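You operate a simulated robot arm through the tools that you are given. There is no shell and no other tool. Be economical: measure what you need, move in short steps, check, and stop when the job is done.

You are at the controls of a simulated robot arm. One attempt, no reset.

Task
Pair the red socks and the blue socks in the sock drawer.
Fine: each pair in the cell of its colour; leave the third pair out; shut the drawer.

It is judged by the outcome, as a careful person would: the job done as asked, and still so three seconds after it is handed in. It fails if anything else is knocked over, pushed out of place, dropped, spilled or broken.

Robot
A 6-joint arm with a two-finger parallel gripper, fixed in place. Base frame: the origin is at the foot of the arm, x ahead of it, y to its left, z up. Lengths are in m, angles in rad, forces in N, time in s.
With the tool pointing down near the work surface it reaches from about 0.1 to 0.66 m from the base axis. Its first joint turns from -2.897 to 2.897 rad. Payload 3.91 kg.
The TCP is the grasp point between the finger pads, 0.03 m short of the fingertips. In the tool frame z runs along the fingers and y along their closing line. Largest opening 0.11 m; finger width 0.02, thickness 0.01; the body of the gripper, 0.048 by 0.112 m, starts 0.055 m behind the TCP.
Orientation is that of the tool frame in the base frame, as [roll, pitch, yaw] about the fixed x, y, z axes, in that order (R = Rz(yaw) Ry(pitch) Rx(roll)). With the fingers straight down and closing along the base's y, the tool's x points along the base's -x, its y along +y and its z along -z.

Tools
- The arm moves only by the tool play_rows. Its argument "rows" is text: rows parted by semicolons, each of 7 numbers parted by spaces: the shift along the tool's x, y, z in units of 400 mm (1.0 is 400 mm), then the turn, a rotation vector about the tool's x, y, z in units of 120 degrees (1.0 is 120 degrees), then the closure, from 0 (fully open) to 1 (shut). In form: dx dy dz ax ay az grip; .... A call has 1 to 12 rows; each row is the pose to reach, as a shift and turn from the pose commanded when the call began, along the tool's axes at that moment. A call with a number of a shift or a turn outside -1 to 1 is refused whole. A row lasts 0.2 s, in which the tool goes at most 0.05 m and 0.15 rad; a call with a longer step from one row to the next is refused whole, and so is a gripper value outside its range. Where a pose cannot be reached the arm comes as near as it can. A force on the tool above 40 N (or 10 N above the force at the start of the call, whichever is more), or a blocked arm, ends the call early, and 0.2 s more pass. The fingers move at their own pace (about 0.045 m/s each) and stop on an object; they squeeze with about 22 N. The grip force told is the motor's: it shows also when the fingers shut on nothing. Time passes only in rows, and 0.2 s behind the last, so rows that repeat a pose let the fingers close. The reply holds the time, the measured pose of the TCP, the force on the tool along the base axes, the opening and the grip force, in the units named above and with some noise.
- Cameras (640 x 400 px; columns grow to the right, rows downward): "scene" is fixed at [0.2192, -0.4996, 1.6519]; the picture's right is [0.99, -0.14, 0.00], its down [-0.05, -0.37, -0.93] and it looks along [0.13, 0.92, -0.38] (base axes); focal length 365 px, centre (320, 200). "wrist" rides on the gripper at [-0.036, 0, -0.057] in the tool frame; the picture's right is [0.00, -1.00, 0.00], its down [0.97, 0.00, -0.24] and it looks along [0.24, 0.00, 0.97] (tool axes); focal length 218 px, centre (320, 200). There is no depth. A picture from a camera that has moved, and an enlarged one, comes with that camera's place and axes in the base frame and with its lens.
- capture(camera): a new picture of that camera. It takes no simulated time.
- move_column(by): slides the trunk up (or, below 0, down) by that many m; the arm rides with it, the base frame stays. It gives what a move gives, with no picture.
- zoom(camera, box): a new picture of the part [left, top, right, bottom] of that camera's present view, enlarged. It takes no simulated time.
- sign_off(): hands the job in; it is judged then, once.

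Work in short steps. Places have to be worked out from the pictures, the camera data and where the tool is seen: move nearer, look again, correct. Check each grasp and each placing, and mend what went wrong. You have 120 turns and 64 pictures in all, those below and enlarged ones among them. Open the gripper and draw the arm clear of the work before you hand the job in, unless the task says otherwise; then end with one line.

The tools are called after ">>>" by a JSON object that holds its "fn" and its "kwargs". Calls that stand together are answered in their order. play_rows: Moves the arm, as the interface text tells. Its arguments: {"type":"object","properties":{"rows":{"type":"string"}},"required":["rows"]} The other tools are called the same way: move_column (by) slides the trunk up or down; capture (camera) takes a picture; zoom (camera, box) takes an enlarged picture of a part of a camera's view; sign_off () hands the job in.

At the start:

```text
time_s: 0.0
position: [0.2888, 0.1994, 1.5083]
orientation: [3.14, 0.001, -3.139]
force: [0.0, -0.5, 0.3]
opening: 0.1099
grip_force: 0.0
trunk travel left (down, up): [-0.556, 0.054]
```

scene: 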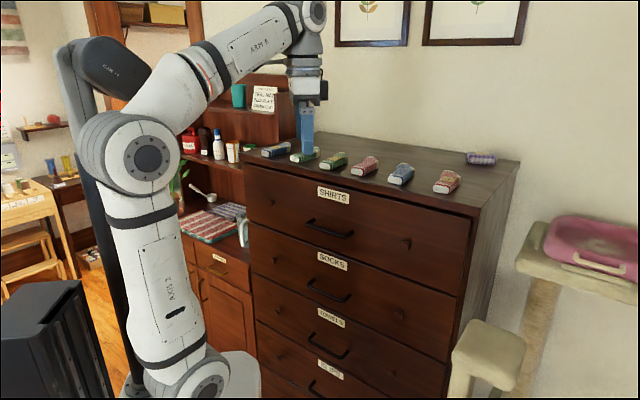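
wrist: 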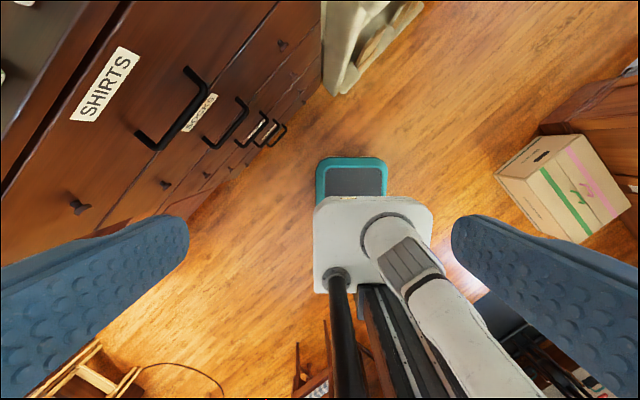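

I'll look closely at the dresser top and its front before moving.

>>> {"fn": "zoom", "kwargs": {"camera": "scene", "box": [240, 120, 520, 295]}}

>>> {"fn": "zoom", "kwargs": {"camera": "scene", "box": [240, 200, 480, 350]}}

```text
2.29 times, centred on (380, 208) of scene
camera zoom: at [0.2192, -0.4996, 1.6519], right [0.99, -0.14, 0.0], down [-0.05, -0.37, -0.93], along [0.13, 0.92, -0.38], focal length 834 px, centre (183, 183)
```

zoom: 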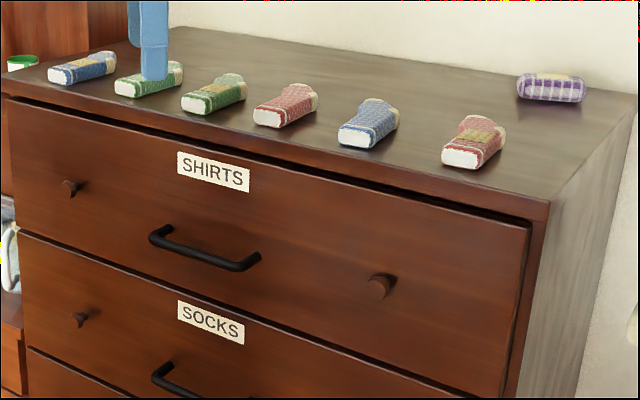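

```text
2.67 times, centred on (360, 275) of scene
camera zoom: at [0.2192, -0.4996, 1.6519], right [0.99, -0.14, 0.0], down [-0.05, -0.37, -0.93], along [0.13, 0.92, -0.38], focal length 973 px, centre (213, 0)
```

zoom: 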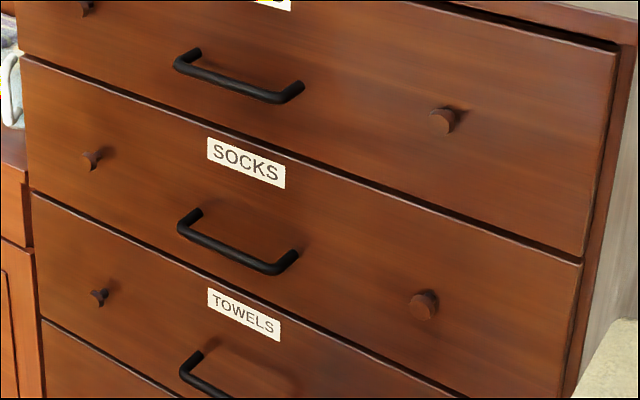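

The dresser front seems to lie at 45° (roughly x+y≈0.795), with socks on top near the front edge. I'll turn the tool 45° to square with the dresser and move toward the socks, staying high, to look.

>>> {"fn": "play_rows", "kwargs": {"rows": "-0.04 0.08 -0.021 0 0 -0.0625 0; -0.083 0.158 -0.042 0 0 -0.125 0; -0.125 0.237 -0.0625 0 0 -0.1875 0; -0.167 0.316 -0.083 0 0 -0.25 0; -0.208 0.395 -0.104 0 0 -0.3125 0; -0.25 0.475 -0.125 0 0 -0.375 0"}}

>>> {"fn": "capture", "kwargs": {"camera": "wrist"}}

>>> {"fn": "capture", "kwargs": {"camera": "scene"}}

```text
time_s: 1.4
position: [0.3687, 0.3594, 1.4903]
orientation: [3.141, 0.008, -2.374]
force: [-0.1, -0.3, -0.6]
opening: 0.1103
grip_force: 0.0
out of reach, approached as far as the arm can: row 2, 3, 4, 5, 6
trunk travel left (down, up): [-0.556, 0.054]
```

```text
59 pictures are left
camera wrist: at [0.3957, 0.3844, 1.5463], right [0.7, -0.72, 0.0], down [-0.7, -0.68, 0.23], along [-0.17, -0.16, -0.97], focal length 218 px, centre (320, 200)
```

wrist: 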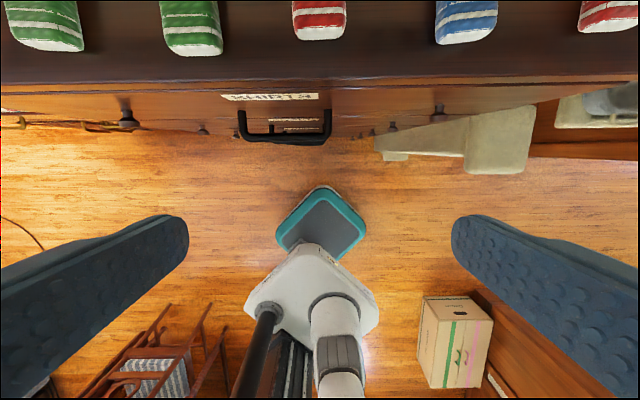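

```text
58 pictures are left
```

scene: 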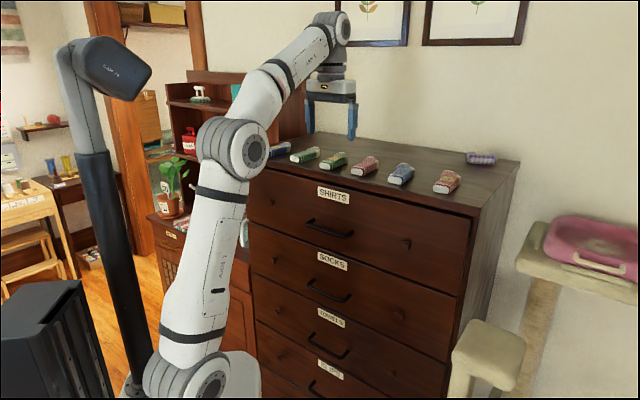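

The wrist view puts the dresser edge at distance d≈0.61 along the 45° normal and the handles centred near s≈-0.04. I'll retreat from the dresser, then lower the trunk to open the socks drawer.

>>> {"fn": "play_rows", "kwargs": {"rows": "0.1 0 0.03 0 0 0 0; 0.21 0 0.08 0 0 0 0.3; 0.32 0 0.13 0 0 0 0.6; 0.43 0 0.18 0 0 0 1; 0.54 0 0.23 0 0 0 1; 0.6 0 0.25 0 0 0 1"}}

>>> {"fn": "move_column", "kwargs": {"by": -0.3}}

```text
time_s: 2.8
position: [0.2, 0.1912, 1.3927]
orientation: [-3.141, 0.0, -2.357]
force: [-0.6, -0.1, 0.6]
opening: 0.0054
grip_force: 0.1
trunk travel left (down, up): [-0.556, 0.054]
```

```text
time_s: 5.8
position: [0.2001, 0.1927, 1.0924]
orientation: [-3.141, 0.0, -2.356]
force: [-0.1, -0.5, 0.1]
opening: 0.0
grip_force: 22.4
trunk travel left (down, up): [-0.256, 0.354]
```

Now pitch the tool up to horizontal, pointing at the drawer, while moving ahead to d≈0.42.

>>> {"fn": "play_rows", "kwargs": {"rows": "-0.032 0 0.01 0 -0.0682 0 0.5; -0.064 0 0.02 0 -0.1364 0 0.5; -0.096 0 0.03 0 -0.2045 0 0.5; -0.128 0 0.04 0 -0.2727 0 0.5; -0.16 0 0.05 0 -0.341 0 0.5; -0.192 0 0.06 0 -0.409 0 0.5; -0.224 0 0.07 0 -0.4773 0 0.5; -0.256 0 0.08 0 -0.5455 0 0.5; -0.288 0 0.09 0 -0.6136 0 0.5; -0.32 0 0.1 0 -0.682 0 0.5; -0.35 0 0.11 0 -0.75 0 0.5"}}

>>> {"fn": "capture", "kwargs": {"camera": "wrist"}}

>>> {"fn": "capture", "kwargs": {"camera": "scene"}}

```text
time_s: 8.2
position: [0.305, 0.2984, 1.058]
orientation: [1.971, 1.554, 2.745]
force: [-0.8, 0.9, 0.8]
opening: 0.055
grip_force: 0.1
out of reach, approached as far as the arm can: row 11
trunk travel left (down, up): [-0.256, 0.354]
```

```text
57 pictures are left
camera wrist: at [0.2674, 0.2586, 1.094], right [0.7, -0.71, -0.01], down [-0.18, -0.16, -0.97], along [0.69, 0.68, -0.25], focal length 218 px, centre (320, 200)
```

wrist: 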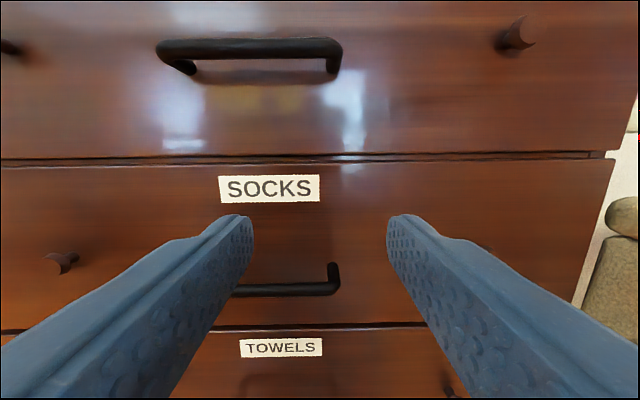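

```text
56 pictures are left
```

scene: 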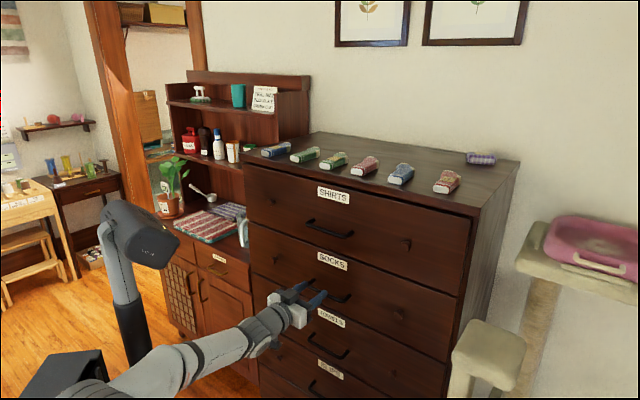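

The socks handle bar is at about z≈0.951, s≈-0.048, d≈0.563. I'll roll 90° so the fingers close vertically and line up in front of it.

>>> {"fn": "play_rows", "kwargs": {"rows": "0.024 0.012 0.005 0 0 0.0682 0.3; 0.048 0.024 0.01 0 0 0.1364 0.3; 0.073 0.036 0.015 0 0 0.2045 0.3; 0.097 0.048 0.02 0 0 0.2727 0.3; 0.121 0.06 0.025 0 0 0.341 0.3; 0.146 0.072 0.03 0 0 0.409 0.3; 0.17 0.084 0.035 0 0 0.4773 0.3; 0.194 0.096 0.04 0 0 0.5455 0.3; 0.218 0.108 0.045 0 0 0.6136 0.3; 0.243 0.12 0.05 0 0 0.682 0.3; 0.2675 0.1325 0.0575 0 0 0.75 0.3"}}

>>> {"fn": "capture", "kwargs": {"camera": "wrist"}}

>>> {"fn": "zoom", "kwargs": {"camera": "scene", "box": [220, 240, 420, 365]}}

```text
time_s: 10.6
position: [0.2101, 0.2036, 1.1124]
orientation: [1.604, 0.094, 2.371]
force: [-0.2, -0.2, -0.7]
opening: 0.0767
grip_force: 0.1
out of reach, approached as far as the arm can: row 1, 2, 3, 4, 5, 6, 7, 8, 9, 10, 11
trunk travel left (down, up): [-0.256, 0.354]
```

```text
55 pictures are left
camera wrist: at [0.1986, 0.1384, 1.117], right [0.05, -0.09, -0.99], down [-0.86, 0.5, -0.08], along [0.51, 0.86, -0.06], focal length 218 px, centre (320, 200)
```

wrist: 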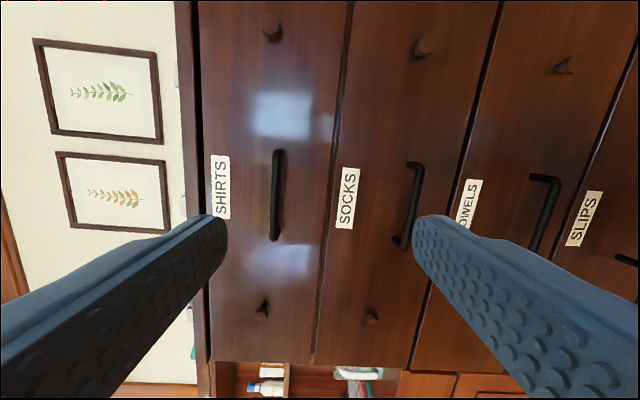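

```text
3.20 times, centred on (320, 302) of scene
camera zoom: at [0.2192, -0.4996, 1.6519], right [0.99, -0.14, 0.0], down [-0.05, -0.37, -0.93], along [0.13, 0.92, -0.38], focal length 1168 px, centre (320, -128)
```

zoom: 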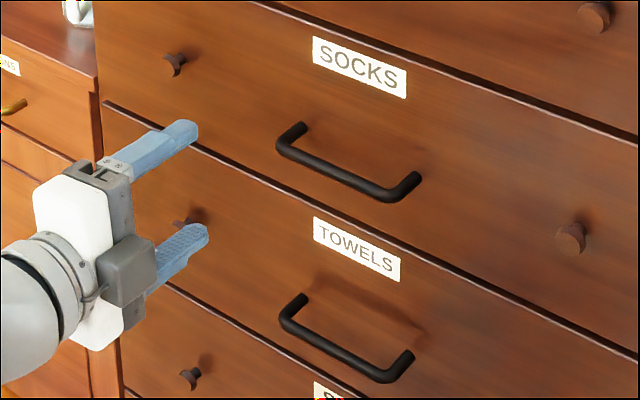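

Orientation is right, but position lagged. The tool is pointing level with fingers stacked vertically; now I go to d≈0.45, s≈-0.048, z≈0.951.

>>> {"fn": "play_rows", "kwargs": {"rows": "0.03 -0.06 0.07 0 0 0.01 0.3; 0.06 -0.12 0.14 -0.005 0 0.02 0.3; 0.09 -0.18 0.21 -0.01 0 0.03 0.3; 0.12 -0.25 0.28 -0.015 0 0.035 0.3; 0.14 -0.31 0.35 -0.019 0 0.043 0.3; 0.16 -0.3725 0.41 -0.019 0 0.043 0.3"}}

>>> {"fn": "capture", "kwargs": {"camera": "wrist"}}

>>> {"fn": "zoom", "kwargs": {"camera": "scene", "box": [240, 240, 400, 340]}}

```text
time_s: 12.0
position: [0.2398, 0.1879, 1.1206]
orientation: [1.57, 0.007, 2.371]
force: [0.2, 0.5, 0.1]
opening: 0.0768
grip_force: 0.1
out of reach, approached as far as the arm can: row 1, 2, 3, 4, 5, 6
trunk travel left (down, up): [-0.256, 0.354]
```

```text
53 pictures are left
camera wrist: at [0.2287, 0.1209, 1.1197], right [0.01, 0.0, -1.0], down [-0.86, 0.5, -0.01], along [0.5, 0.86, 0.0], focal length 218 px, centre (320, 200)
```

wrist: 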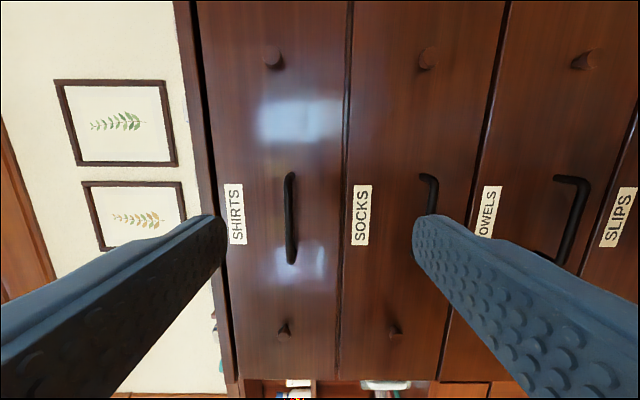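

```text
4.00 times, centred on (320, 290) of scene
camera zoom: at [0.2192, -0.4996, 1.6519], right [0.99, -0.14, 0.0], down [-0.05, -0.37, -0.93], along [0.13, 0.92, -0.38], focal length 1460 px, centre (320, -160)
```

zoom: 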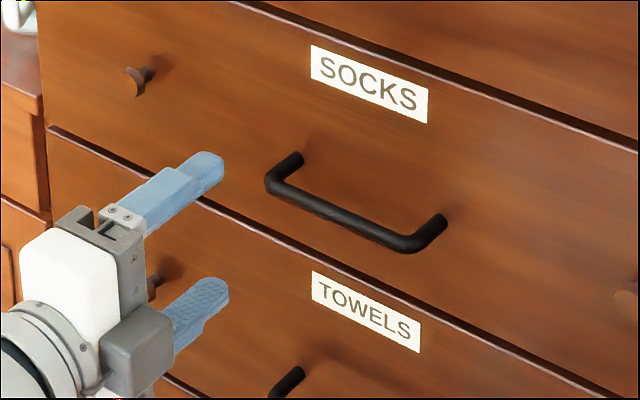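

The arm is at some joint limit (probably the wrist pitch with the shoulder too high). Lowering the trunk should flatten the forearm; TCP is at d≈0.30, clear of the dresser.

>>> {"fn": "move_column", "kwargs": {"by": -0.22}}

>>> {"fn": "play_rows", "kwargs": {"rows": "0.03 0.02 0.05 0 0 0 0.3; 0.06 0.04 0.1 0 0 0 0.3; 0.1 0.05 0.15 0 0 0 0.3"}}

>>> {"fn": "capture", "kwargs": {"camera": "scene"}}

```text
time_s: 14.3
position: [0.2408, 0.1881, 0.9004]
orientation: [1.569, 0.007, 2.372]
force: [0.5, 0.7, 0.4]
opening: 0.0772
grip_force: 0.1
trunk travel left (down, up): [-0.036, 0.574]
```

```text
time_s: 15.1
position: [0.2529, 0.2319, 0.9477]
orientation: [1.582, 0.01, 2.377]
force: [0.7, 0.0, -0.7]
opening: 0.0769
grip_force: 0.0
out of reach, approached as far as the arm can: row 1, 2, 3
trunk travel left (down, up): [-0.036, 0.574]
```

```text
51 pictures are left
```

scene: 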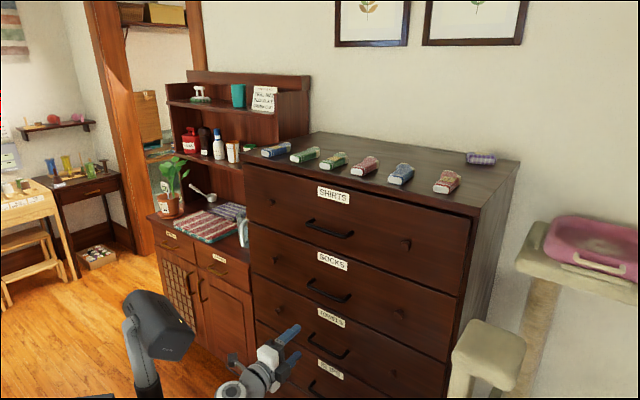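

It moved ahead and up partway. I test how further forward motion goes, along the tool z.

>>> {"fn": "play_rows", "kwargs": {"rows": "0.02 0.01 0.07 0 0 0 0.3; 0.04 0.02 0.14 0 0 0 0.3; 0.07 0.03 0.21 0 0 0 0.3; 0.1 0.03 0.27 0 0 0 0.3"}}

```text
time_s: 16.1
position: [0.2828, 0.3396, 0.9826]
orientation: [1.671, 0.015, 2.471]
force: [-0.4, 0.1, 0.3]
opening: 0.0771
grip_force: 0.0
out of reach, approached as far as the arm can: row 1, 2, 3, 4
trunk travel left (down, up): [-0.036, 0.574]
```

The tool now is tilted about 6° down and 6° left; the limit resists pointing level. A tool tilted 25° down should pinch the bar fine, so I'll go to that orientation and a standoff along it.

>>> {"fn": "play_rows", "kwargs": {"rows": "0 0.01 0.02 0.05 -0.015 0 0.3; 0.005 0.02 0.04 0.1 -0.03 0 0.3; 0.01 0.03 0.06 0.158 -0.055 0 0.3; 0.01 0.03 0.08 0.158 -0.055 0 0.3"}}

>>> {"fn": "capture", "kwargs": {"camera": "wrist"}}

>>> {"fn": "zoom", "kwargs": {"camera": "scene", "box": [240, 240, 400, 340]}}

```text
time_s: 17.1
position: [0.3205, 0.3883, 0.9453]
orientation: [1.9, 0.027, 2.258]
force: [0.2, -0.8, 0.0]
opening: 0.0772
grip_force: 0.2
out of reach, approached as far as the arm can: row 1
trunk travel left (down, up): [-0.036, 0.574]
```

```text
50 pictures are left
camera wrist: at [0.3022, 0.3275, 0.9638], right [-0.23, -0.22, -0.95], down [-0.79, 0.61, 0.05], along [0.56, 0.76, -0.32], focal length 218 px, centre (320, 200)
```

wrist: 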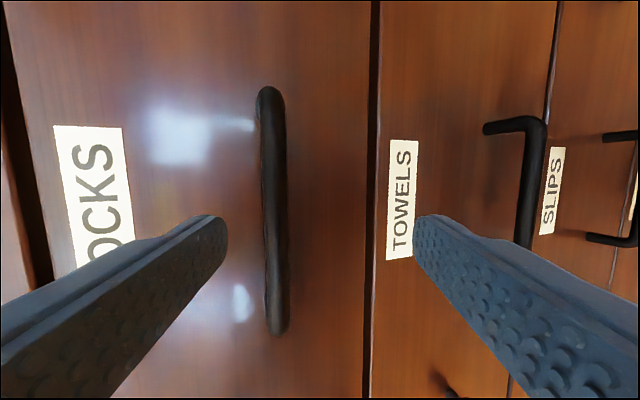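

```text
4.00 times, centred on (320, 290) of scene
camera zoom: at [0.2192, -0.4996, 1.6519], right [0.99, -0.14, 0.0], down [-0.05, -0.37, -0.93], along [0.13, 0.92, -0.38], focal length 1460 px, centre (320, -160)
```

zoom: 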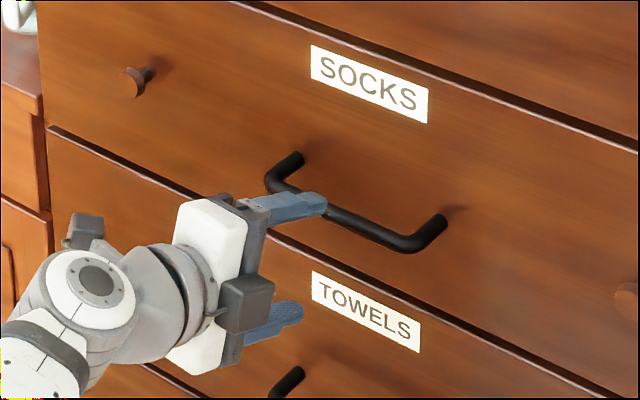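

TCP is at d≈0.501, z≈0.945; the bar triangulates to d≈0.566, z≈0.949. I shift along tool y by about 25 mm first, then check.

>>> {"fn": "play_rows", "kwargs": {"rows": "0 0.03 0 0 0 0 0.1; 0 0.062 0 0 0 0 0.1; 0 0.062 0 0 0 0 0.1"}}

>>> {"fn": "capture", "kwargs": {"camera": "wrist"}}

```text
time_s: 17.9
position: [0.3257, 0.3947, 0.9673]
orientation: [1.897, 0.027, 2.257]
force: [0.9, -0.2, -0.1]
opening: 0.099
grip_force: 0.0
trunk travel left (down, up): [-0.036, 0.574]
```

```text
48 pictures are left
camera wrist: at [0.308, 0.3328, 0.9861], right [-0.23, -0.22, -0.95], down [-0.79, 0.61, 0.05], along [0.56, 0.76, -0.32], focal length 218 px, centre (320, 200)
```

wrist: 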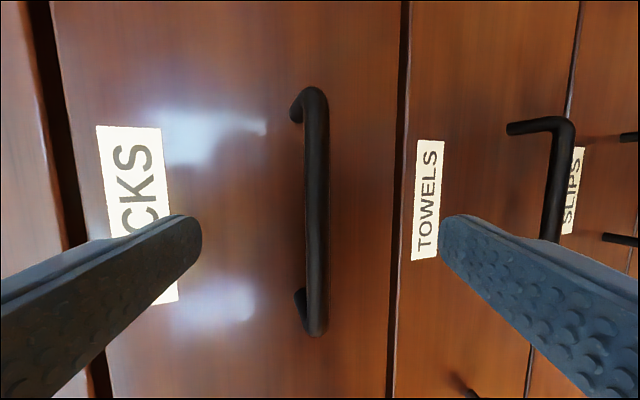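

The bar is centred between the fingers. Advance ~54 mm and close.

>>> {"fn": "play_rows", "kwargs": {"rows": "0 0 0.06 0 0 0 0.1; 0 0 0.11 0 0 0 0.1; 0 0 0.135 0 0 0 0.1; 0 0 0.135 0 0 0 1; 0 0 0.135 0 0 0 1; 0 0 0.135 0 0 0 1; 0 0 0.135 0 0 0 1; 0 0 0.135 0 0 0 1; 0 0 0.135 0 0 0 1"}}

>>> {"fn": "capture", "kwargs": {"camera": "wrist"}}

```text
time_s: 19.9
position: [0.3623, 0.4281, 0.9518]
orientation: [1.895, 0.025, 2.258]
force: [2.5, 1.8, 8.7]
opening: 0.0135
grip_force: 41.0
trunk travel left (down, up): [-0.036, 0.574]
```

```text
47 pictures are left
camera wrist: at [0.3462, 0.3652, 0.97], right [-0.23, -0.22, -0.95], down [-0.79, 0.61, 0.05], along [0.56, 0.76, -0.32], focal length 218 px, centre (320, 200)
```

wrist: 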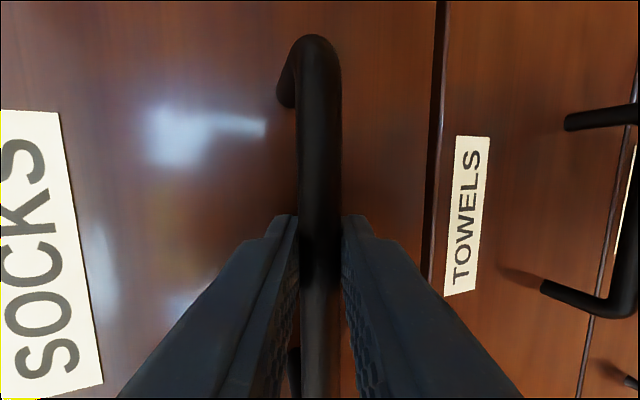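

Gripped (opening 13.5 mm). Pull outward along the normal 0.1 m.

>>> {"fn": "play_rows", "kwargs": {"rows": "-0.005 -0.016 -0.047 0 0 0 1; -0.01 -0.032 -0.094 0 0 0 1; -0.015 -0.048 -0.141 0 0 0 1; -0.02 -0.064 -0.188 0 0 0 1; -0.0245 -0.08 -0.235 0 0 0 1"}}

>>> {"fn": "capture", "kwargs": {"camera": "scene"}}

```text
time_s: 21.1
position: [0.2921, 0.3573, 0.9509]
orientation: [1.891, 0.025, 2.262]
force: [-12.6, 11.1, 27.3]
opening: 0.0137
grip_force: 45.1
trunk travel left (down, up): [-0.036, 0.574]
```

```text
46 pictures are left
```

scene: 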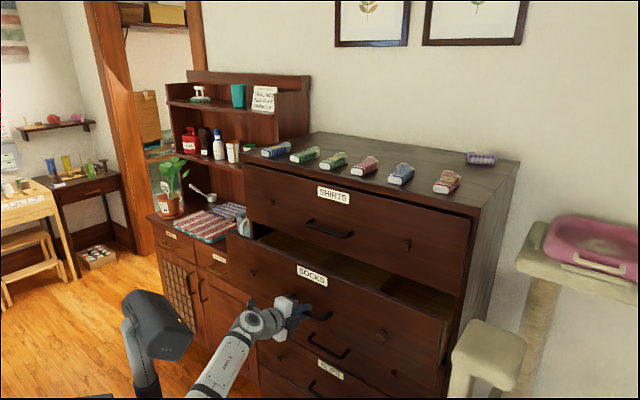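

Drawer opened 0.1 m. Continue another ~0.1 m, slightly relieving the vertical force.

>>> {"fn": "play_rows", "kwargs": {"rows": "-0.005 -0.01 -0.047 0 0 0 1; -0.01 -0.024 -0.094 0 0 0 1; -0.015 -0.04 -0.141 0 0 0 1; -0.02 -0.056 -0.188 0 0 0 1; -0.0245 -0.072 -0.235 0 0 0 1"}}

>>> {"fn": "capture", "kwargs": {"camera": "scene"}}

```text
time_s: 22.3
position: [0.2238, 0.2866, 0.9512]
orientation: [1.899, 0.028, 2.26]
force: [-14.5, 12.5, 4.3]
opening: 0.0136
grip_force: 45.3
trunk travel left (down, up): [-0.036, 0.574]
```

```text
45 pictures are left
```

scene: 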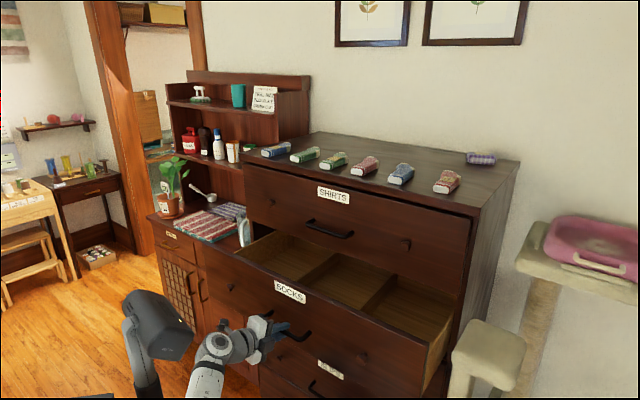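

Opened ~0.2 m; three cells are visible. I'll zoom to see the cell markings.

>>> {"fn": "zoom", "kwargs": {"camera": "scene", "box": [220, 220, 460, 370]}}

```text
2.67 times, centred on (340, 295) of scene
camera zoom: at [0.2192, -0.4996, 1.6519], right [0.99, -0.14, 0.0], down [-0.05, -0.37, -0.93], along [0.13, 0.92, -0.38], focal length 973 px, centre (267, -53)
```

zoom: 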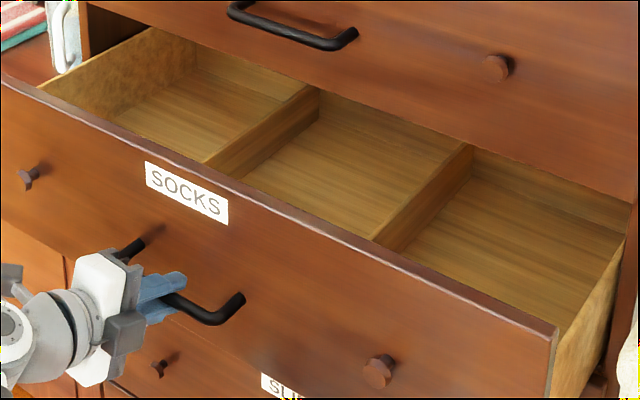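

No markings visible from here. Release the handle and back off along the tool axis.

>>> {"fn": "play_rows", "kwargs": {"rows": "0 0 0 0 0 0 0.3; 0 0 0 0 0 0 0.3; 0 0 0 0 0 0 0.3; 0 0 0 0 0 0 0.3; 0 0 -0.05 0 0 0 0.3; 0 0 -0.1 0 0 0 0.3; 0 0 -0.15 0 0 0 0.3; 0 0 -0.18 0 0 0 0.3"}}

>>> {"fn": "zoom", "kwargs": {"camera": "scene", "box": [220, 240, 420, 365]}}

```text
time_s: 24.1
position: [0.1746, 0.2425, 0.9618]
orientation: [1.909, 0.046, 2.253]
force: [0.5, -0.3, 0.2]
opening: 0.077
grip_force: 0.0
trunk travel left (down, up): [-0.036, 0.574]
```

```text
3.20 times, centred on (320, 302) of scene
camera zoom: at [0.2192, -0.4996, 1.6519], right [0.99, -0.14, 0.0], down [-0.05, -0.37, -0.93], along [0.13, 0.92, -0.38], focal length 1168 px, centre (320, -128)
```

zoom: 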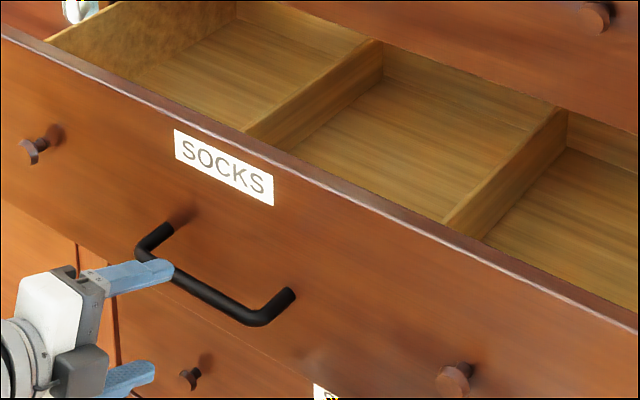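

Clear of the handle. Raise the trunk, then undo the roll.

>>> {"fn": "move_column", "kwargs": {"by": 0.45}}

>>> {"fn": "play_rows", "kwargs": {"rows": "0 0 0 0 0 -0.0682 0.3; 0 0 0 0 0 -0.1364 0.3; 0 0 0 0 0 -0.2045 0.3; 0 0 0 0 0 -0.2727 0.3; 0 0 0 0 0 -0.341 0.3; 0 0 0 0 0 -0.409 0.3; 0 0 0 0 0 -0.4773 0.3; 0 0 0 0 0 -0.5455 0.3; 0 0 0 0 0 -0.6136 0.3; 0 0 0 0 0 -0.682 0.3; 0 0 0 0 0 -0.75 0.3"}}

```text
refused: 0.45 is not a number from -0.4 to 0.4
```

```text
time_s: 26.5
position: [0.1725, 0.2435, 0.9625]
orientation: [-2.96, 1.224, -2.288]
force: [-0.4, 0.0, -0.3]
opening: 0.0769
grip_force: 0.0
trunk travel left (down, up): [-0.036, 0.574]
```

The roll succeeded at low height without contact. Now raise the trunk 0.4.

>>> {"fn": "move_column", "kwargs": {"by": 0.4}}

>>> {"fn": "play_rows", "kwargs": {"rows": "0 0 0 0 0.068 0 0.3; 0 0 0 0 0.136 0 0.3; 0 0 0 0 0.204 0 0.3; 0 0 0 0 0.272 0 0.3; 0 0 0 0 0.34 0 0.3; 0 0 0 0 0.408 0 0.3; 0 0 0 0 0.476 0 0.3; 0 0 0 0 0.5 0 0.3; 0 0 0 0 0.5 0 0.3"}}

>>> {"fn": "capture", "kwargs": {"camera": "wrist"}}

```text
time_s: 30.4
position: [0.1723, 0.2443, 1.3643]
orientation: [-2.983, 1.228, -2.31]
force: [0.1, -0.1, 0.2]
opening: 0.0769
grip_force: 0.0
trunk travel left (down, up): [-0.436, 0.174]
```

```text
time_s: 31.0
position: [0.1737, 0.238, 1.3021]
orientation: [-2.876, 0.865, -2.244]
force: [-0.4, -0.2, 0.1]
opening: 0.0772
grip_force: 0.1
trunk travel left (down, up): [-0.436, 0.174]
stopped in row 3: the arm was blocked; the commanded pose is now the measured one
```

```text
42 pictures are left
camera wrist: at [0.1516, 0.2314, 1.3645], right [0.63, -0.76, 0.17], down [-0.55, -0.59, -0.59], along [0.55, 0.28, -0.79], focal length 218 px, centre (320, 200)
```

wrist: 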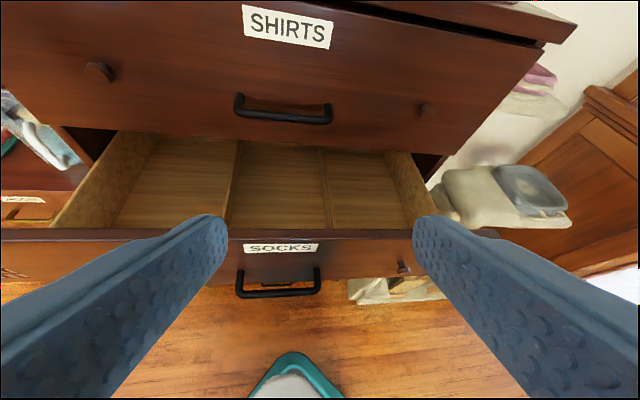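

Blocked, likely self-contact of the wrist close to the base. I move forward 0.12 m horizontally, then continue rotating.

>>> {"fn": "play_rows", "kwargs": {"rows": "-0.063 0.009 0.076 0 0 0 0.3; -0.127 0.018 0.153 0 0 0 0.3; -0.19 0.028 0.229 0 0 0 0.3; -0.19 0.028 0.229 0 0 0 0.3"}}

>>> {"fn": "capture", "kwargs": {"camera": "scene"}}

```text
time_s: 32.0
position: [0.2548, 0.3196, 1.3035]
orientation: [-2.888, 0.871, -2.252]
force: [0.2, -0.3, -1.0]
opening: 0.0768
grip_force: 0.2
trunk travel left (down, up): [-0.436, 0.174]
```

```text
41 pictures are left
```

scene: 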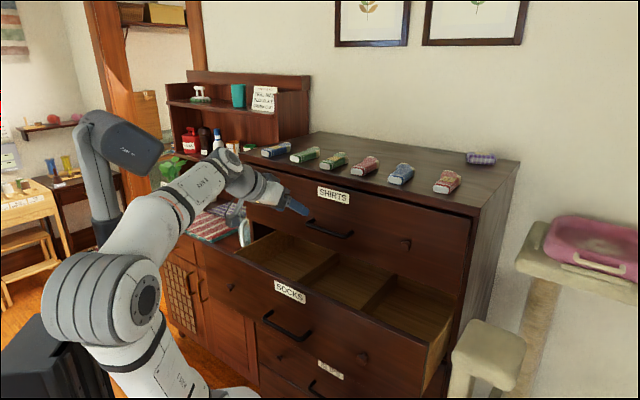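

Now rotate to fully vertical, aligned with the dresser.

>>> {"fn": "play_rows", "kwargs": {"rows": "0 0 0 -0.0136 0.0597 0 0.3; 0 0 0 -0.027 0.119 -0.001 0.3; 0 0 0 -0.041 0.179 -0.002 0.3; 0 0 0 -0.0546 0.239 -0.003 0.3; 0 0 0 -0.068 0.2986 -0.004 0.3; 0 0 0 -0.082 0.358 -0.004 0.3; 0 0 0 -0.0955 0.418 -0.005 0.3; 0 0 0 -0.0955 0.418 -0.005 0.3"}}

>>> {"fn": "capture", "kwargs": {"camera": "wrist"}}

```text
time_s: 33.8
position: [0.2564, 0.3235, 1.3051]
orientation: [3.132, 0.001, -2.356]
force: [-0.5, 1.5, 0.2]
opening: 0.077
grip_force: 0.1
trunk travel left (down, up): [-0.436, 0.174]
```

```text
40 pictures are left
camera wrist: at [0.2838, 0.3477, 1.3616], right [0.71, -0.71, -0.01], down [-0.68, -0.69, 0.24], along [-0.18, -0.16, -0.97], focal length 218 px, centre (320, 200)
```

wrist: 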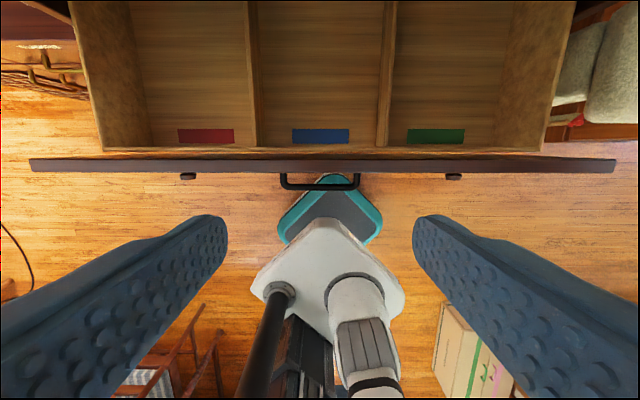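

The cells have colour markers: red is left (s≈-0.245), blue middle (s≈-0.045), green right. Cells are ~0.2 m wide with ample space. Now raise the trunk fully and look at the socks from closer with a 25° forward tilt.

>>> {"fn": "move_column", "kwargs": {"by": 0.174}}

>>> {"fn": "play_rows", "kwargs": {"rows": "-0.05 0 0 0 -0.0521 0 0.3; -0.1 0 0 0 -0.104 0 0.3; -0.15 0 0 0 -0.156 0 0.2; -0.2 0 0 0 -0.208 0 0.1; -0.25 0 0 0 -0.208 0 0.1; -0.25 0 0 0 -0.208 0 0.1"}}

>>> {"fn": "capture", "kwargs": {"camera": "wrist"}}

```text
time_s: 35.7
position: [0.2557, 0.3228, 1.479]
orientation: [3.136, 0.0, -2.357]
force: [0.2, 0.1, 0.2]
opening: 0.0772
grip_force: 0.1
trunk travel left (down, up): [-0.61, 0.0]
```

```text
time_s: 37.1
position: [0.3245, 0.3933, 1.4799]
orientation: [3.133, 0.438, -2.359]
force: [-0.1, 0.9, -1.0]
opening: 0.0991
grip_force: 0.2
trunk travel left (down, up): [-0.61, 0.0]
```

```text
39 pictures are left
camera wrist: at [0.3322, 0.3987, 1.5459], right [0.71, -0.71, -0.01], down [-0.69, -0.69, -0.19], along [0.13, 0.14, -0.98], focal length 218 px, centre (320, 200)
```

wrist: 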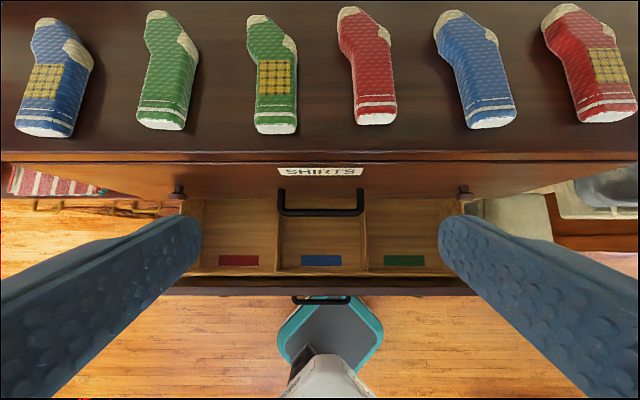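

Red1: leg at s≈0.007, d≈0.675, rotated ~7°. I go to hover above it with grasp aim d≈0.68.

>>> {"fn": "play_rows", "kwargs": {"rows": "-0.068 -0.028 0.059 0 0 -0.012 0.1; -0.136 -0.056 0.118 0 0 -0.024 0.1; -0.204 -0.084 0.177 0 0 -0.036 0.1; -0.272 -0.112 0.236 0 0 -0.048 0.1; -0.338 -0.139 0.296 0 0 -0.06 0.1; -0.338 -0.139 0.296 0 0 -0.06 0.1"}}

>>> {"fn": "capture", "kwargs": {"camera": "wrist"}}

>>> {"fn": "zoom", "kwargs": {"camera": "scene", "box": [260, 80, 500, 230]}}

```text
time_s: 38.5
position: [0.4876, 0.4766, 1.428]
orientation: [-3.091, 0.435, -2.22]
force: [0.2, -1.4, 0.8]
opening: 0.099
grip_force: 0.1
trunk travel left (down, up): [-0.61, 0.0]
```

```text
38 pictures are left
camera wrist: at [0.4927, 0.4847, 1.4945], right [0.78, -0.62, 0.05], down [-0.6, -0.77, -0.19], along [0.15, 0.12, -0.98], focal length 218 px, centre (320, 200)
```

wrist: 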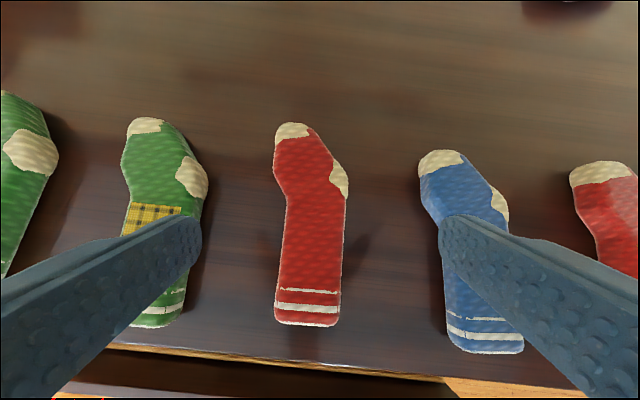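

```text
2.67 times, centred on (380, 155) of scene
camera zoom: at [0.2192, -0.4996, 1.6519], right [0.99, -0.14, 0.0], down [-0.05, -0.37, -0.93], along [0.13, 0.92, -0.38], focal length 973 px, centre (160, 320)
```

zoom: 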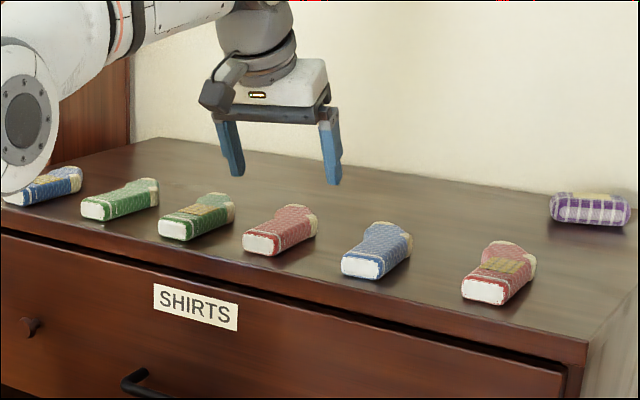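

Well aligned; the sock is ~6 mm left of the tool centre. I shift, narrow the fingers a bit, descend to z≈1.363 and close.

>>> {"fn": "play_rows", "kwargs": {"rows": "0 0.015 0 0 0 0 0.3; 0.02 0.017 0.043 0 0 0 0.3; 0.04 0.02 0.086 0 0 0 0.3; 0.06 0.022 0.129 0 0 0 0.3; 0.069 0.023 0.147 0 0 0 0.3; 0.069 0.023 0.147 0 0 0 0.95; 0.069 0.023 0.147 0 0 0 0.95; 0.069 0.023 0.147 0 0 0 0.95; 0.069 0.023 0.147 0 0 0 0.95"}}

>>> {"fn": "capture", "kwargs": {"camera": "wrist"}}

```text
time_s: 40.5
position: [0.4838, 0.4802, 1.3647]
orientation: [-3.09, 0.434, -2.22]
force: [0.9, -0.6, 0.6]
opening: 0.0542
grip_force: 22.6
trunk travel left (down, up): [-0.61, 0.0]
```

```text
36 pictures are left
camera wrist: at [0.4896, 0.4889, 1.4301], right [0.78, -0.62, 0.05], down [-0.6, -0.77, -0.19], along [0.15, 0.12, -0.98], focal length 218 px, centre (320, 200)
```

wrist: 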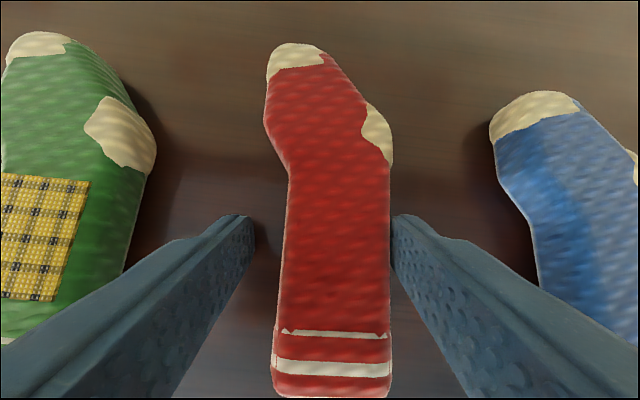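

The right finger touches the sock but the left has a gap: I'm ~5.5 mm too far left. Open slightly, shift right, and close again.

>>> {"fn": "play_rows", "kwargs": {"rows": "0 0 0 0 0 0 0.4; 0 -0.014 0 0 0 0 0.4; 0 -0.014 0 0 0 0 1; 0 -0.014 0 0 0 0 1; 0 -0.014 0 0 0 0 1; 0 -0.014 0 0 0 0 1; 0 -0.014 0 0 0 0 1"}}

>>> {"fn": "capture", "kwargs": {"camera": "wrist"}}

```text
time_s: 42.1
position: [0.4874, 0.4788, 1.3635]
orientation: [-3.091, 0.435, -2.219]
force: [-0.2, 0.6, 1.5]
opening: 0.0534
grip_force: 22.1
trunk travel left (down, up): [-0.61, 0.0]
```

```text
35 pictures are left
camera wrist: at [0.4935, 0.4858, 1.4294], right [0.78, -0.62, 0.05], down [-0.6, -0.77, -0.19], along [0.15, 0.12, -0.98], focal length 218 px, centre (320, 200)
```

wrist: 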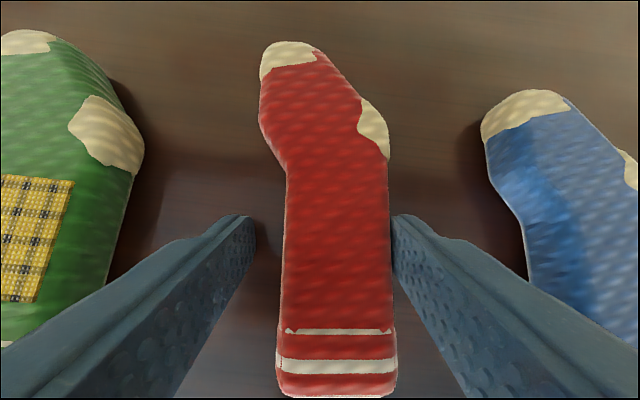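

The opening stalls at the same width and the sock moved with the fingers, so it seems truly gripped (the solid shape includes the foot bulge). Lift and check.

>>> {"fn": "play_rows", "kwargs": {"rows": "-0.02 0 -0.043 0 0 0 1; -0.04 0 -0.086 0 0 0 1; -0.07 0 -0.15 0 0 0 1; -0.1 0 -0.2 0 0 0 1"}}

>>> {"fn": "zoom", "kwargs": {"camera": "scene", "box": [260, 80, 500, 230]}}

```text
time_s: 43.1
position: [0.4874, 0.4808, 1.4528]
orientation: [-3.091, 0.434, -2.219]
force: [0.3, 0.6, -0.6]
opening: 0.0535
grip_force: 22.1
trunk travel left (down, up): [-0.61, 0.0]
```

```text
2.67 times, centred on (380, 155) of scene
camera zoom: at [0.2192, -0.4996, 1.6519], right [0.99, -0.14, 0.0], down [-0.05, -0.37, -0.93], along [0.13, 0.92, -0.38], focal length 973 px, centre (160, 320)
```

zoom: 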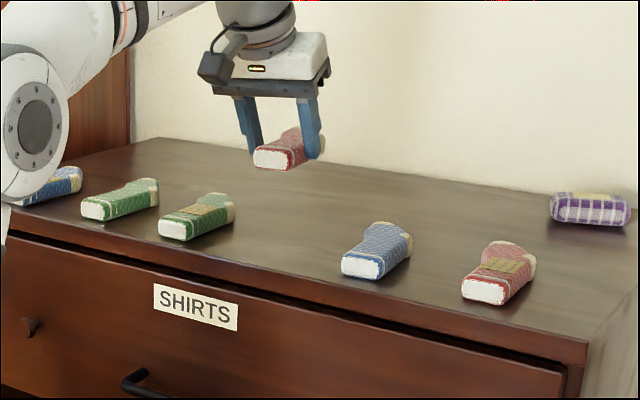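

The grasp is solid. However the drawer's open depth (~0.165 m) is tight for a 0.125 m sock with a tilted tool, so I'll set the sock back down gently and open the drawer further first.

>>> {"fn": "play_rows", "kwargs": {"rows": "0.03 0 0.06 0 0 0 1; 0.06 0 0.12 0 0 0 1; 0.085 0 0.17 0 0 0 1; 0.0945 0 0.202 0 0 0 1; 0.0945 0 0.202 0 0 0 0.3; 0.0945 0 0.202 0 0 0 0.3; 0.0945 0 0.202 0 0 0 0.3; 0.06 0 0.13 0 0 0 0.3; 0.02 0 0.04 0 0 0 0.3; -0.02 0 -0.04 0 0 0 0.3"}}

```text
time_s: 45.3
position: [0.4862, 0.483, 1.4707]
orientation: [-3.093, 0.433, -2.221]
force: [0.0, 0.7, -0.2]
opening: 0.0771
grip_force: 0.1
trunk travel left (down, up): [-0.61, 0.0]
```

Retreat to d≈0.40, s≈-0.045 and return to vertical; close the fingers.

>>> {"fn": "play_rows", "kwargs": {"rows": "0.1 0.034 -0.048 0 0 0 0.3; 0.2 0.068 -0.097 0 0.05 0.015 1; 0.3 0.1 -0.145 0 0.1 0.03 1; 0.4 0.135 -0.193 0 0.15 0.045 1; 0.5 0.17 -0.24 0 0.208 0.06 1; 0.61 0.2025 -0.29 0 0.208 0.06 1; 0.61 0.2025 -0.29 0 0.208 0.06 1"}}

>>> {"fn": "move_column", "kwargs": {"by": -0.25}}

>>> {"fn": "capture", "kwargs": {"camera": "wrist"}}

```text
time_s: 46.9
position: [0.2533, 0.3191, 1.4688]
orientation: [-3.123, -0.001, -2.367]
force: [0.6, 0.2, -0.8]
opening: 0.0
grip_force: 21.8
trunk travel left (down, up): [-0.61, 0.0]
```

```text
time_s: 49.5
position: [0.2537, 0.3176, 1.2185]
orientation: [-3.122, 0.002, -2.365]
force: [0.5, 0.2, -0.5]
opening: 0.0
grip_force: 22.5
trunk travel left (down, up): [-0.36, 0.25]
```

```text
33 pictures are left
camera wrist: at [0.2794, 0.343, 1.2754], right [0.7, -0.71, 0.02], down [-0.7, -0.68, 0.24], along [-0.16, -0.18, -0.97], focal length 218 px, centre (320, 200)
```

wrist: 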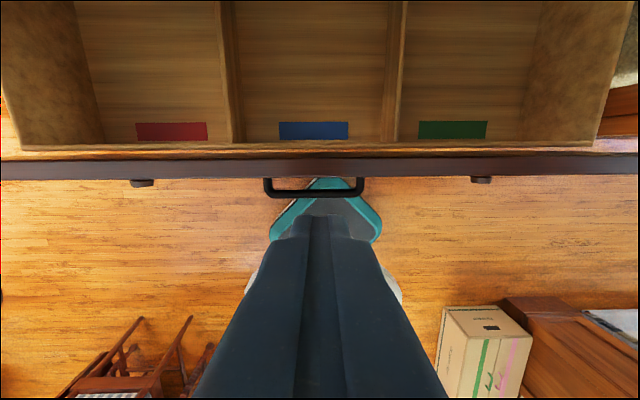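

Floor comes out at z≈0.90, cell pitch ≈0.23 m, so there's good depth. I'll hook the closed fingers just inside the front panel (TCP d≈0.47, z≈1.06) and pull.

>>> {"fn": "play_rows", "kwargs": {"rows": "-0.08 0 0 0 0 0 1; -0.165 0 0 0 0 0 1; -0.165 0 0.1 0 0 0 1; -0.165 0 0.2 0 0 0 1; -0.165 0 0.3 0 0 0 1; -0.165 0 0.395 0 0 0 1; -0.165 0 0.395 0 0 0 1"}}

>>> {"fn": "zoom", "kwargs": {"camera": "scene", "box": [220, 200, 460, 350]}}

```text
time_s: 51.1
position: [0.3014, 0.3624, 1.0592]
orientation: [-3.123, 0.002, -2.364]
force: [-0.1, 0.2, 0.2]
opening: 0.0
grip_force: 22.2
trunk travel left (down, up): [-0.36, 0.25]
```

```text
2.67 times, centred on (340, 275) of scene
camera zoom: at [0.2192, -0.4996, 1.6519], right [0.99, -0.14, 0.0], down [-0.05, -0.37, -0.93], along [0.13, 0.92, -0.38], focal length 973 px, centre (267, 0)
```

zoom: 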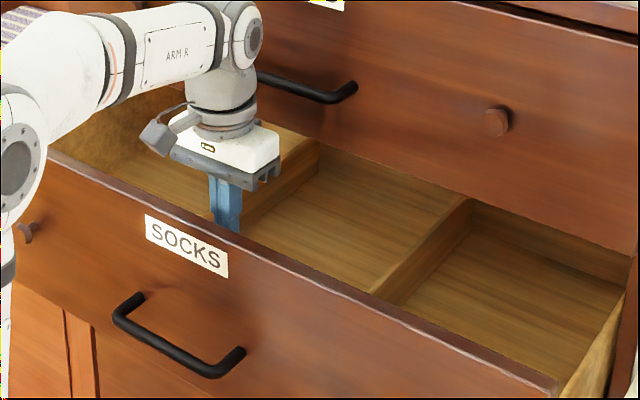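

Fingers are inside behind the panel. Pull 0.11 m toward the robot gently.

>>> {"fn": "play_rows", "kwargs": {"rows": "0.03 0 0 0 0 0 1; 0.06 0 0 0 0 0 1; 0.09 0 0 0 0 0 1; 0.12 0 0 0 0 0 1; 0.15 0 0 0 0 0 1; 0.18 0 0 0 0 0 1; 0.21 0 0 0 0 0 1; 0.24 0 0 0 0 0 1; 0.27 0 0 0 0 0 1; 0.27 0 0 0 0 0 1"}}

>>> {"fn": "capture", "kwargs": {"camera": "scene"}}

```text
time_s: 53.3
position: [0.2238, 0.2864, 1.0605]
orientation: [-3.122, 0.001, -2.363]
force: [-0.2, 0.6, 0.2]
opening: 0.0
grip_force: 21.9
trunk travel left (down, up): [-0.36, 0.25]
```

```text
31 pictures are left
```

scene: 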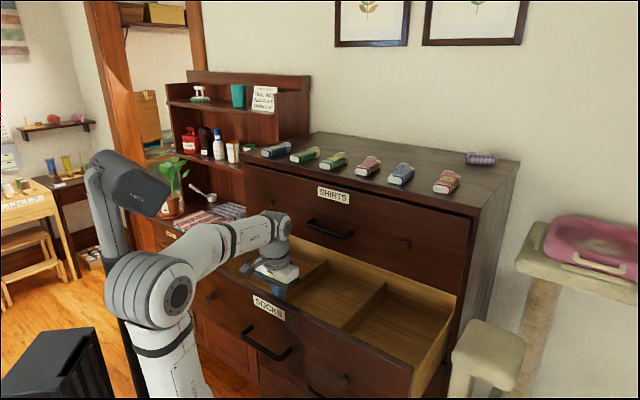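

Drawer now ~0.28 m open. Raise the fingers out, straightening small orientation errors, and raise the trunk.

>>> {"fn": "play_rows", "kwargs": {"rows": "-0.01 0 -0.1 0 0 0 1; -0.01 0 -0.2 0 0 0 1; -0.01 0 -0.3 -0.0094 0 -0.003 0.5; -0.01 0 -0.36 -0.0094 0 -0.003 0.3; -0.01 0 -0.36 -0.0094 0 -0.003 0.3"}}

>>> {"fn": "move_column", "kwargs": {"by": 0.25}}

```text
time_s: 54.5
position: [0.2242, 0.2887, 1.2064]
orientation: [3.138, 0.002, -2.358]
force: [-0.5, -1.0, 0.5]
opening: 0.0673
grip_force: 0.0
trunk travel left (down, up): [-0.36, 0.25]
```

```text
time_s: 57.1
position: [0.2232, 0.2893, 1.4568]
orientation: [3.14, 0.0, -2.358]
force: [-0.2, 0.4, -0.2]
opening: 0.0769
grip_force: 0.0
trunk travel left (down, up): [-0.61, 0.0]
```

From the vertical pose I'll go in one sweep to the known grasp of red1 (d 0.683, s 0.006, tilt 25°, yaw 8°), and descend.

>>> {"fn": "play_rows", "kwargs": {"rows": "-0.115 -0.019 0.003 0.003 -0.052 -0.015 0.3; -0.23 -0.038 0.006 0.007 -0.104 -0.03 0.3; -0.345 -0.057 0.01 0.01 -0.156 -0.046 0.3; -0.46 -0.076 0.013 0.0136 -0.208 -0.0612 0.3; -0.575 -0.095 0.017 0.0136 -0.208 -0.0612 0.3; -0.69 -0.114 0.017 0.0136 -0.208 -0.0612 0.3; -0.802 -0.132 0.017 0.0136 -0.208 -0.0612 0.3; -0.802 -0.132 0.08 0.0136 -0.208 -0.0612 0.3; -0.802 -0.132 0.16 0.0136 -0.208 -0.0612 0.3; -0.802 -0.132 0.232 0.0136 -0.208 -0.0612 0.3; -0.802 -0.132 0.232 0.0136 -0.208 -0.0612 1; -0.802 -0.132 0.232 0.0136 -0.208 -0.0612 1"}}

>>> {"fn": "capture", "kwargs": {"camera": "wrist"}}

```text
time_s: 59.7
position: [0.4861, 0.4778, 1.3636]
orientation: [-3.083, 0.434, -2.213]
force: [1.1, 0.2, 0.2]
opening: 0.0536
grip_force: 21.9
trunk travel left (down, up): [-0.61, 0.0]
```

```text
30 pictures are left
camera wrist: at [0.4912, 0.4868, 1.4294], right [0.78, -0.62, 0.05], down [-0.6, -0.78, -0.19], along [0.16, 0.12, -0.98], focal length 218 px, centre (320, 200)
```

wrist: 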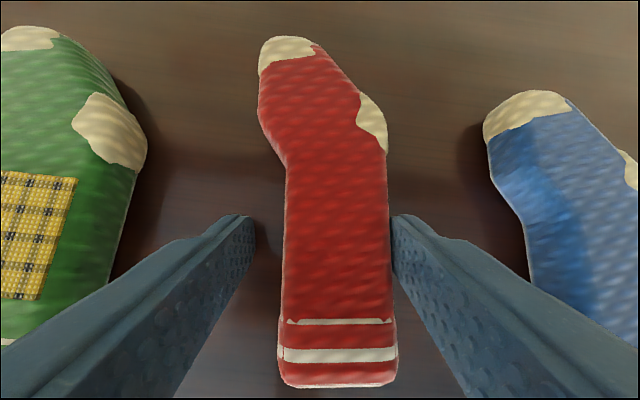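

Gripped as before. Lift 8 cm and carry back to d≈0.44, s≈-0.2475, removing the yaw.

>>> {"fn": "play_rows", "kwargs": {"rows": "-0.042 -0.005 -0.09 0 0 0 1; -0.084 -0.01 -0.181 0 0 0 1; -0.026 0.077 -0.213 0 0 0.008 1; 0.032 0.164 -0.244 0 0 0.015 1; 0.09 0.251 -0.276 0 0 0.023 1; 0.149 0.338 -0.307 0 0 0.03 1; 0.207 0.425 -0.339 0 0 0.038 1; 0.265 0.512 -0.371 0 0 0.046 1; 0.323 0.599 -0.402 0 0 0.053 1; 0.3815 0.686 -0.434 0 0 0.0612 1; 0.3815 0.686 -0.434 0 0 0.0612 1"}}

>>> {"fn": "move_column", "kwargs": {"by": -0.375}}

>>> {"fn": "capture", "kwargs": {"camera": "wrist"}}

>>> {"fn": "capture", "kwargs": {"camera": "scene"}}

```text
time_s: 62.1
position: [0.1355, 0.4851, 1.4465]
orientation: [-3.14, 0.437, -2.357]
force: [0.2, 0.6, -0.4]
opening: 0.0535
grip_force: 21.8
trunk travel left (down, up): [-0.61, 0.0]
```

```text
time_s: 65.7
position: [0.136, 0.4861, 1.0705]
orientation: [3.141, 0.437, -2.355]
force: [0.6, 0.1, -0.9]
opening: 0.0533
grip_force: 21.6
trunk travel left (down, up): [-0.235, 0.375]
```

```text
29 pictures are left
camera wrist: at [0.1433, 0.4919, 1.1372], right [0.71, -0.71, 0.0], down [-0.69, -0.69, -0.19], along [0.14, 0.14, -0.98], focal length 218 px, centre (320, 200)
```

wrist: 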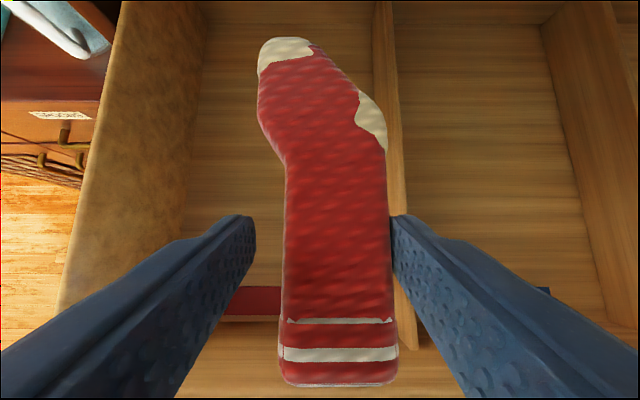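

```text
28 pictures are left
```

scene: 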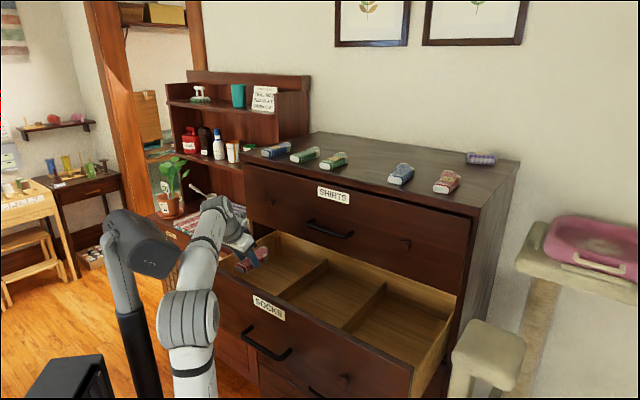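

Sock held level over the red cell. Move ahead 4.5 cm, then lower toward the floor in checks.

>>> {"fn": "play_rows", "kwargs": {"rows": "-0.05 0 0.024 0 0 0 1; -0.102 0 0.0477 0 0 0 1; -0.07 0 0.115 0 0 0 1; -0.038 0 0.184 0 0 0 1; -0.017 0 0.229 0 0 0 1; 0.0146 0 0.297 0 0 0 1; 0.0146 0 0.297 0 0 0 1"}}

>>> {"fn": "zoom", "kwargs": {"camera": "scene", "box": [200, 210, 360, 310]}}

```text
time_s: 66.9
position: [0.1657, 0.5199, 1.0117]
orientation: [3.125, 0.449, -2.364]
force: [0.8, 4.1, 5.5]
opening: 0.0531
grip_force: 22.1
trunk travel left (down, up): [-0.235, 0.375]
stopped in row 5: the force on the tool passed its limit (the readings are from after the stop); the commanded pose is now the measured one
```

```text
4.00 times, centred on (280, 260) of scene
camera zoom: at [0.2192, -0.4996, 1.6519], right [0.99, -0.14, 0.0], down [-0.05, -0.37, -0.93], along [0.13, 0.92, -0.38], focal length 1460 px, centre (480, -40)
```

zoom: 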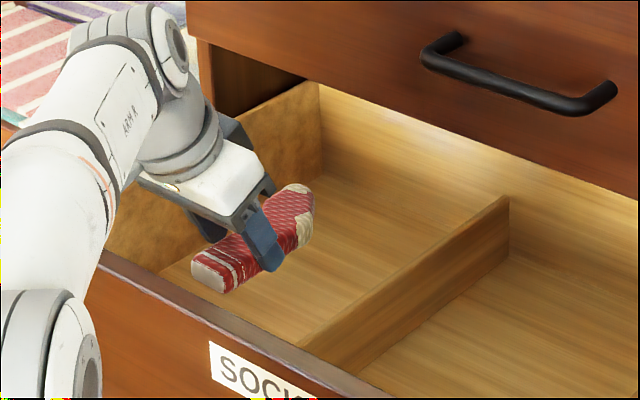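

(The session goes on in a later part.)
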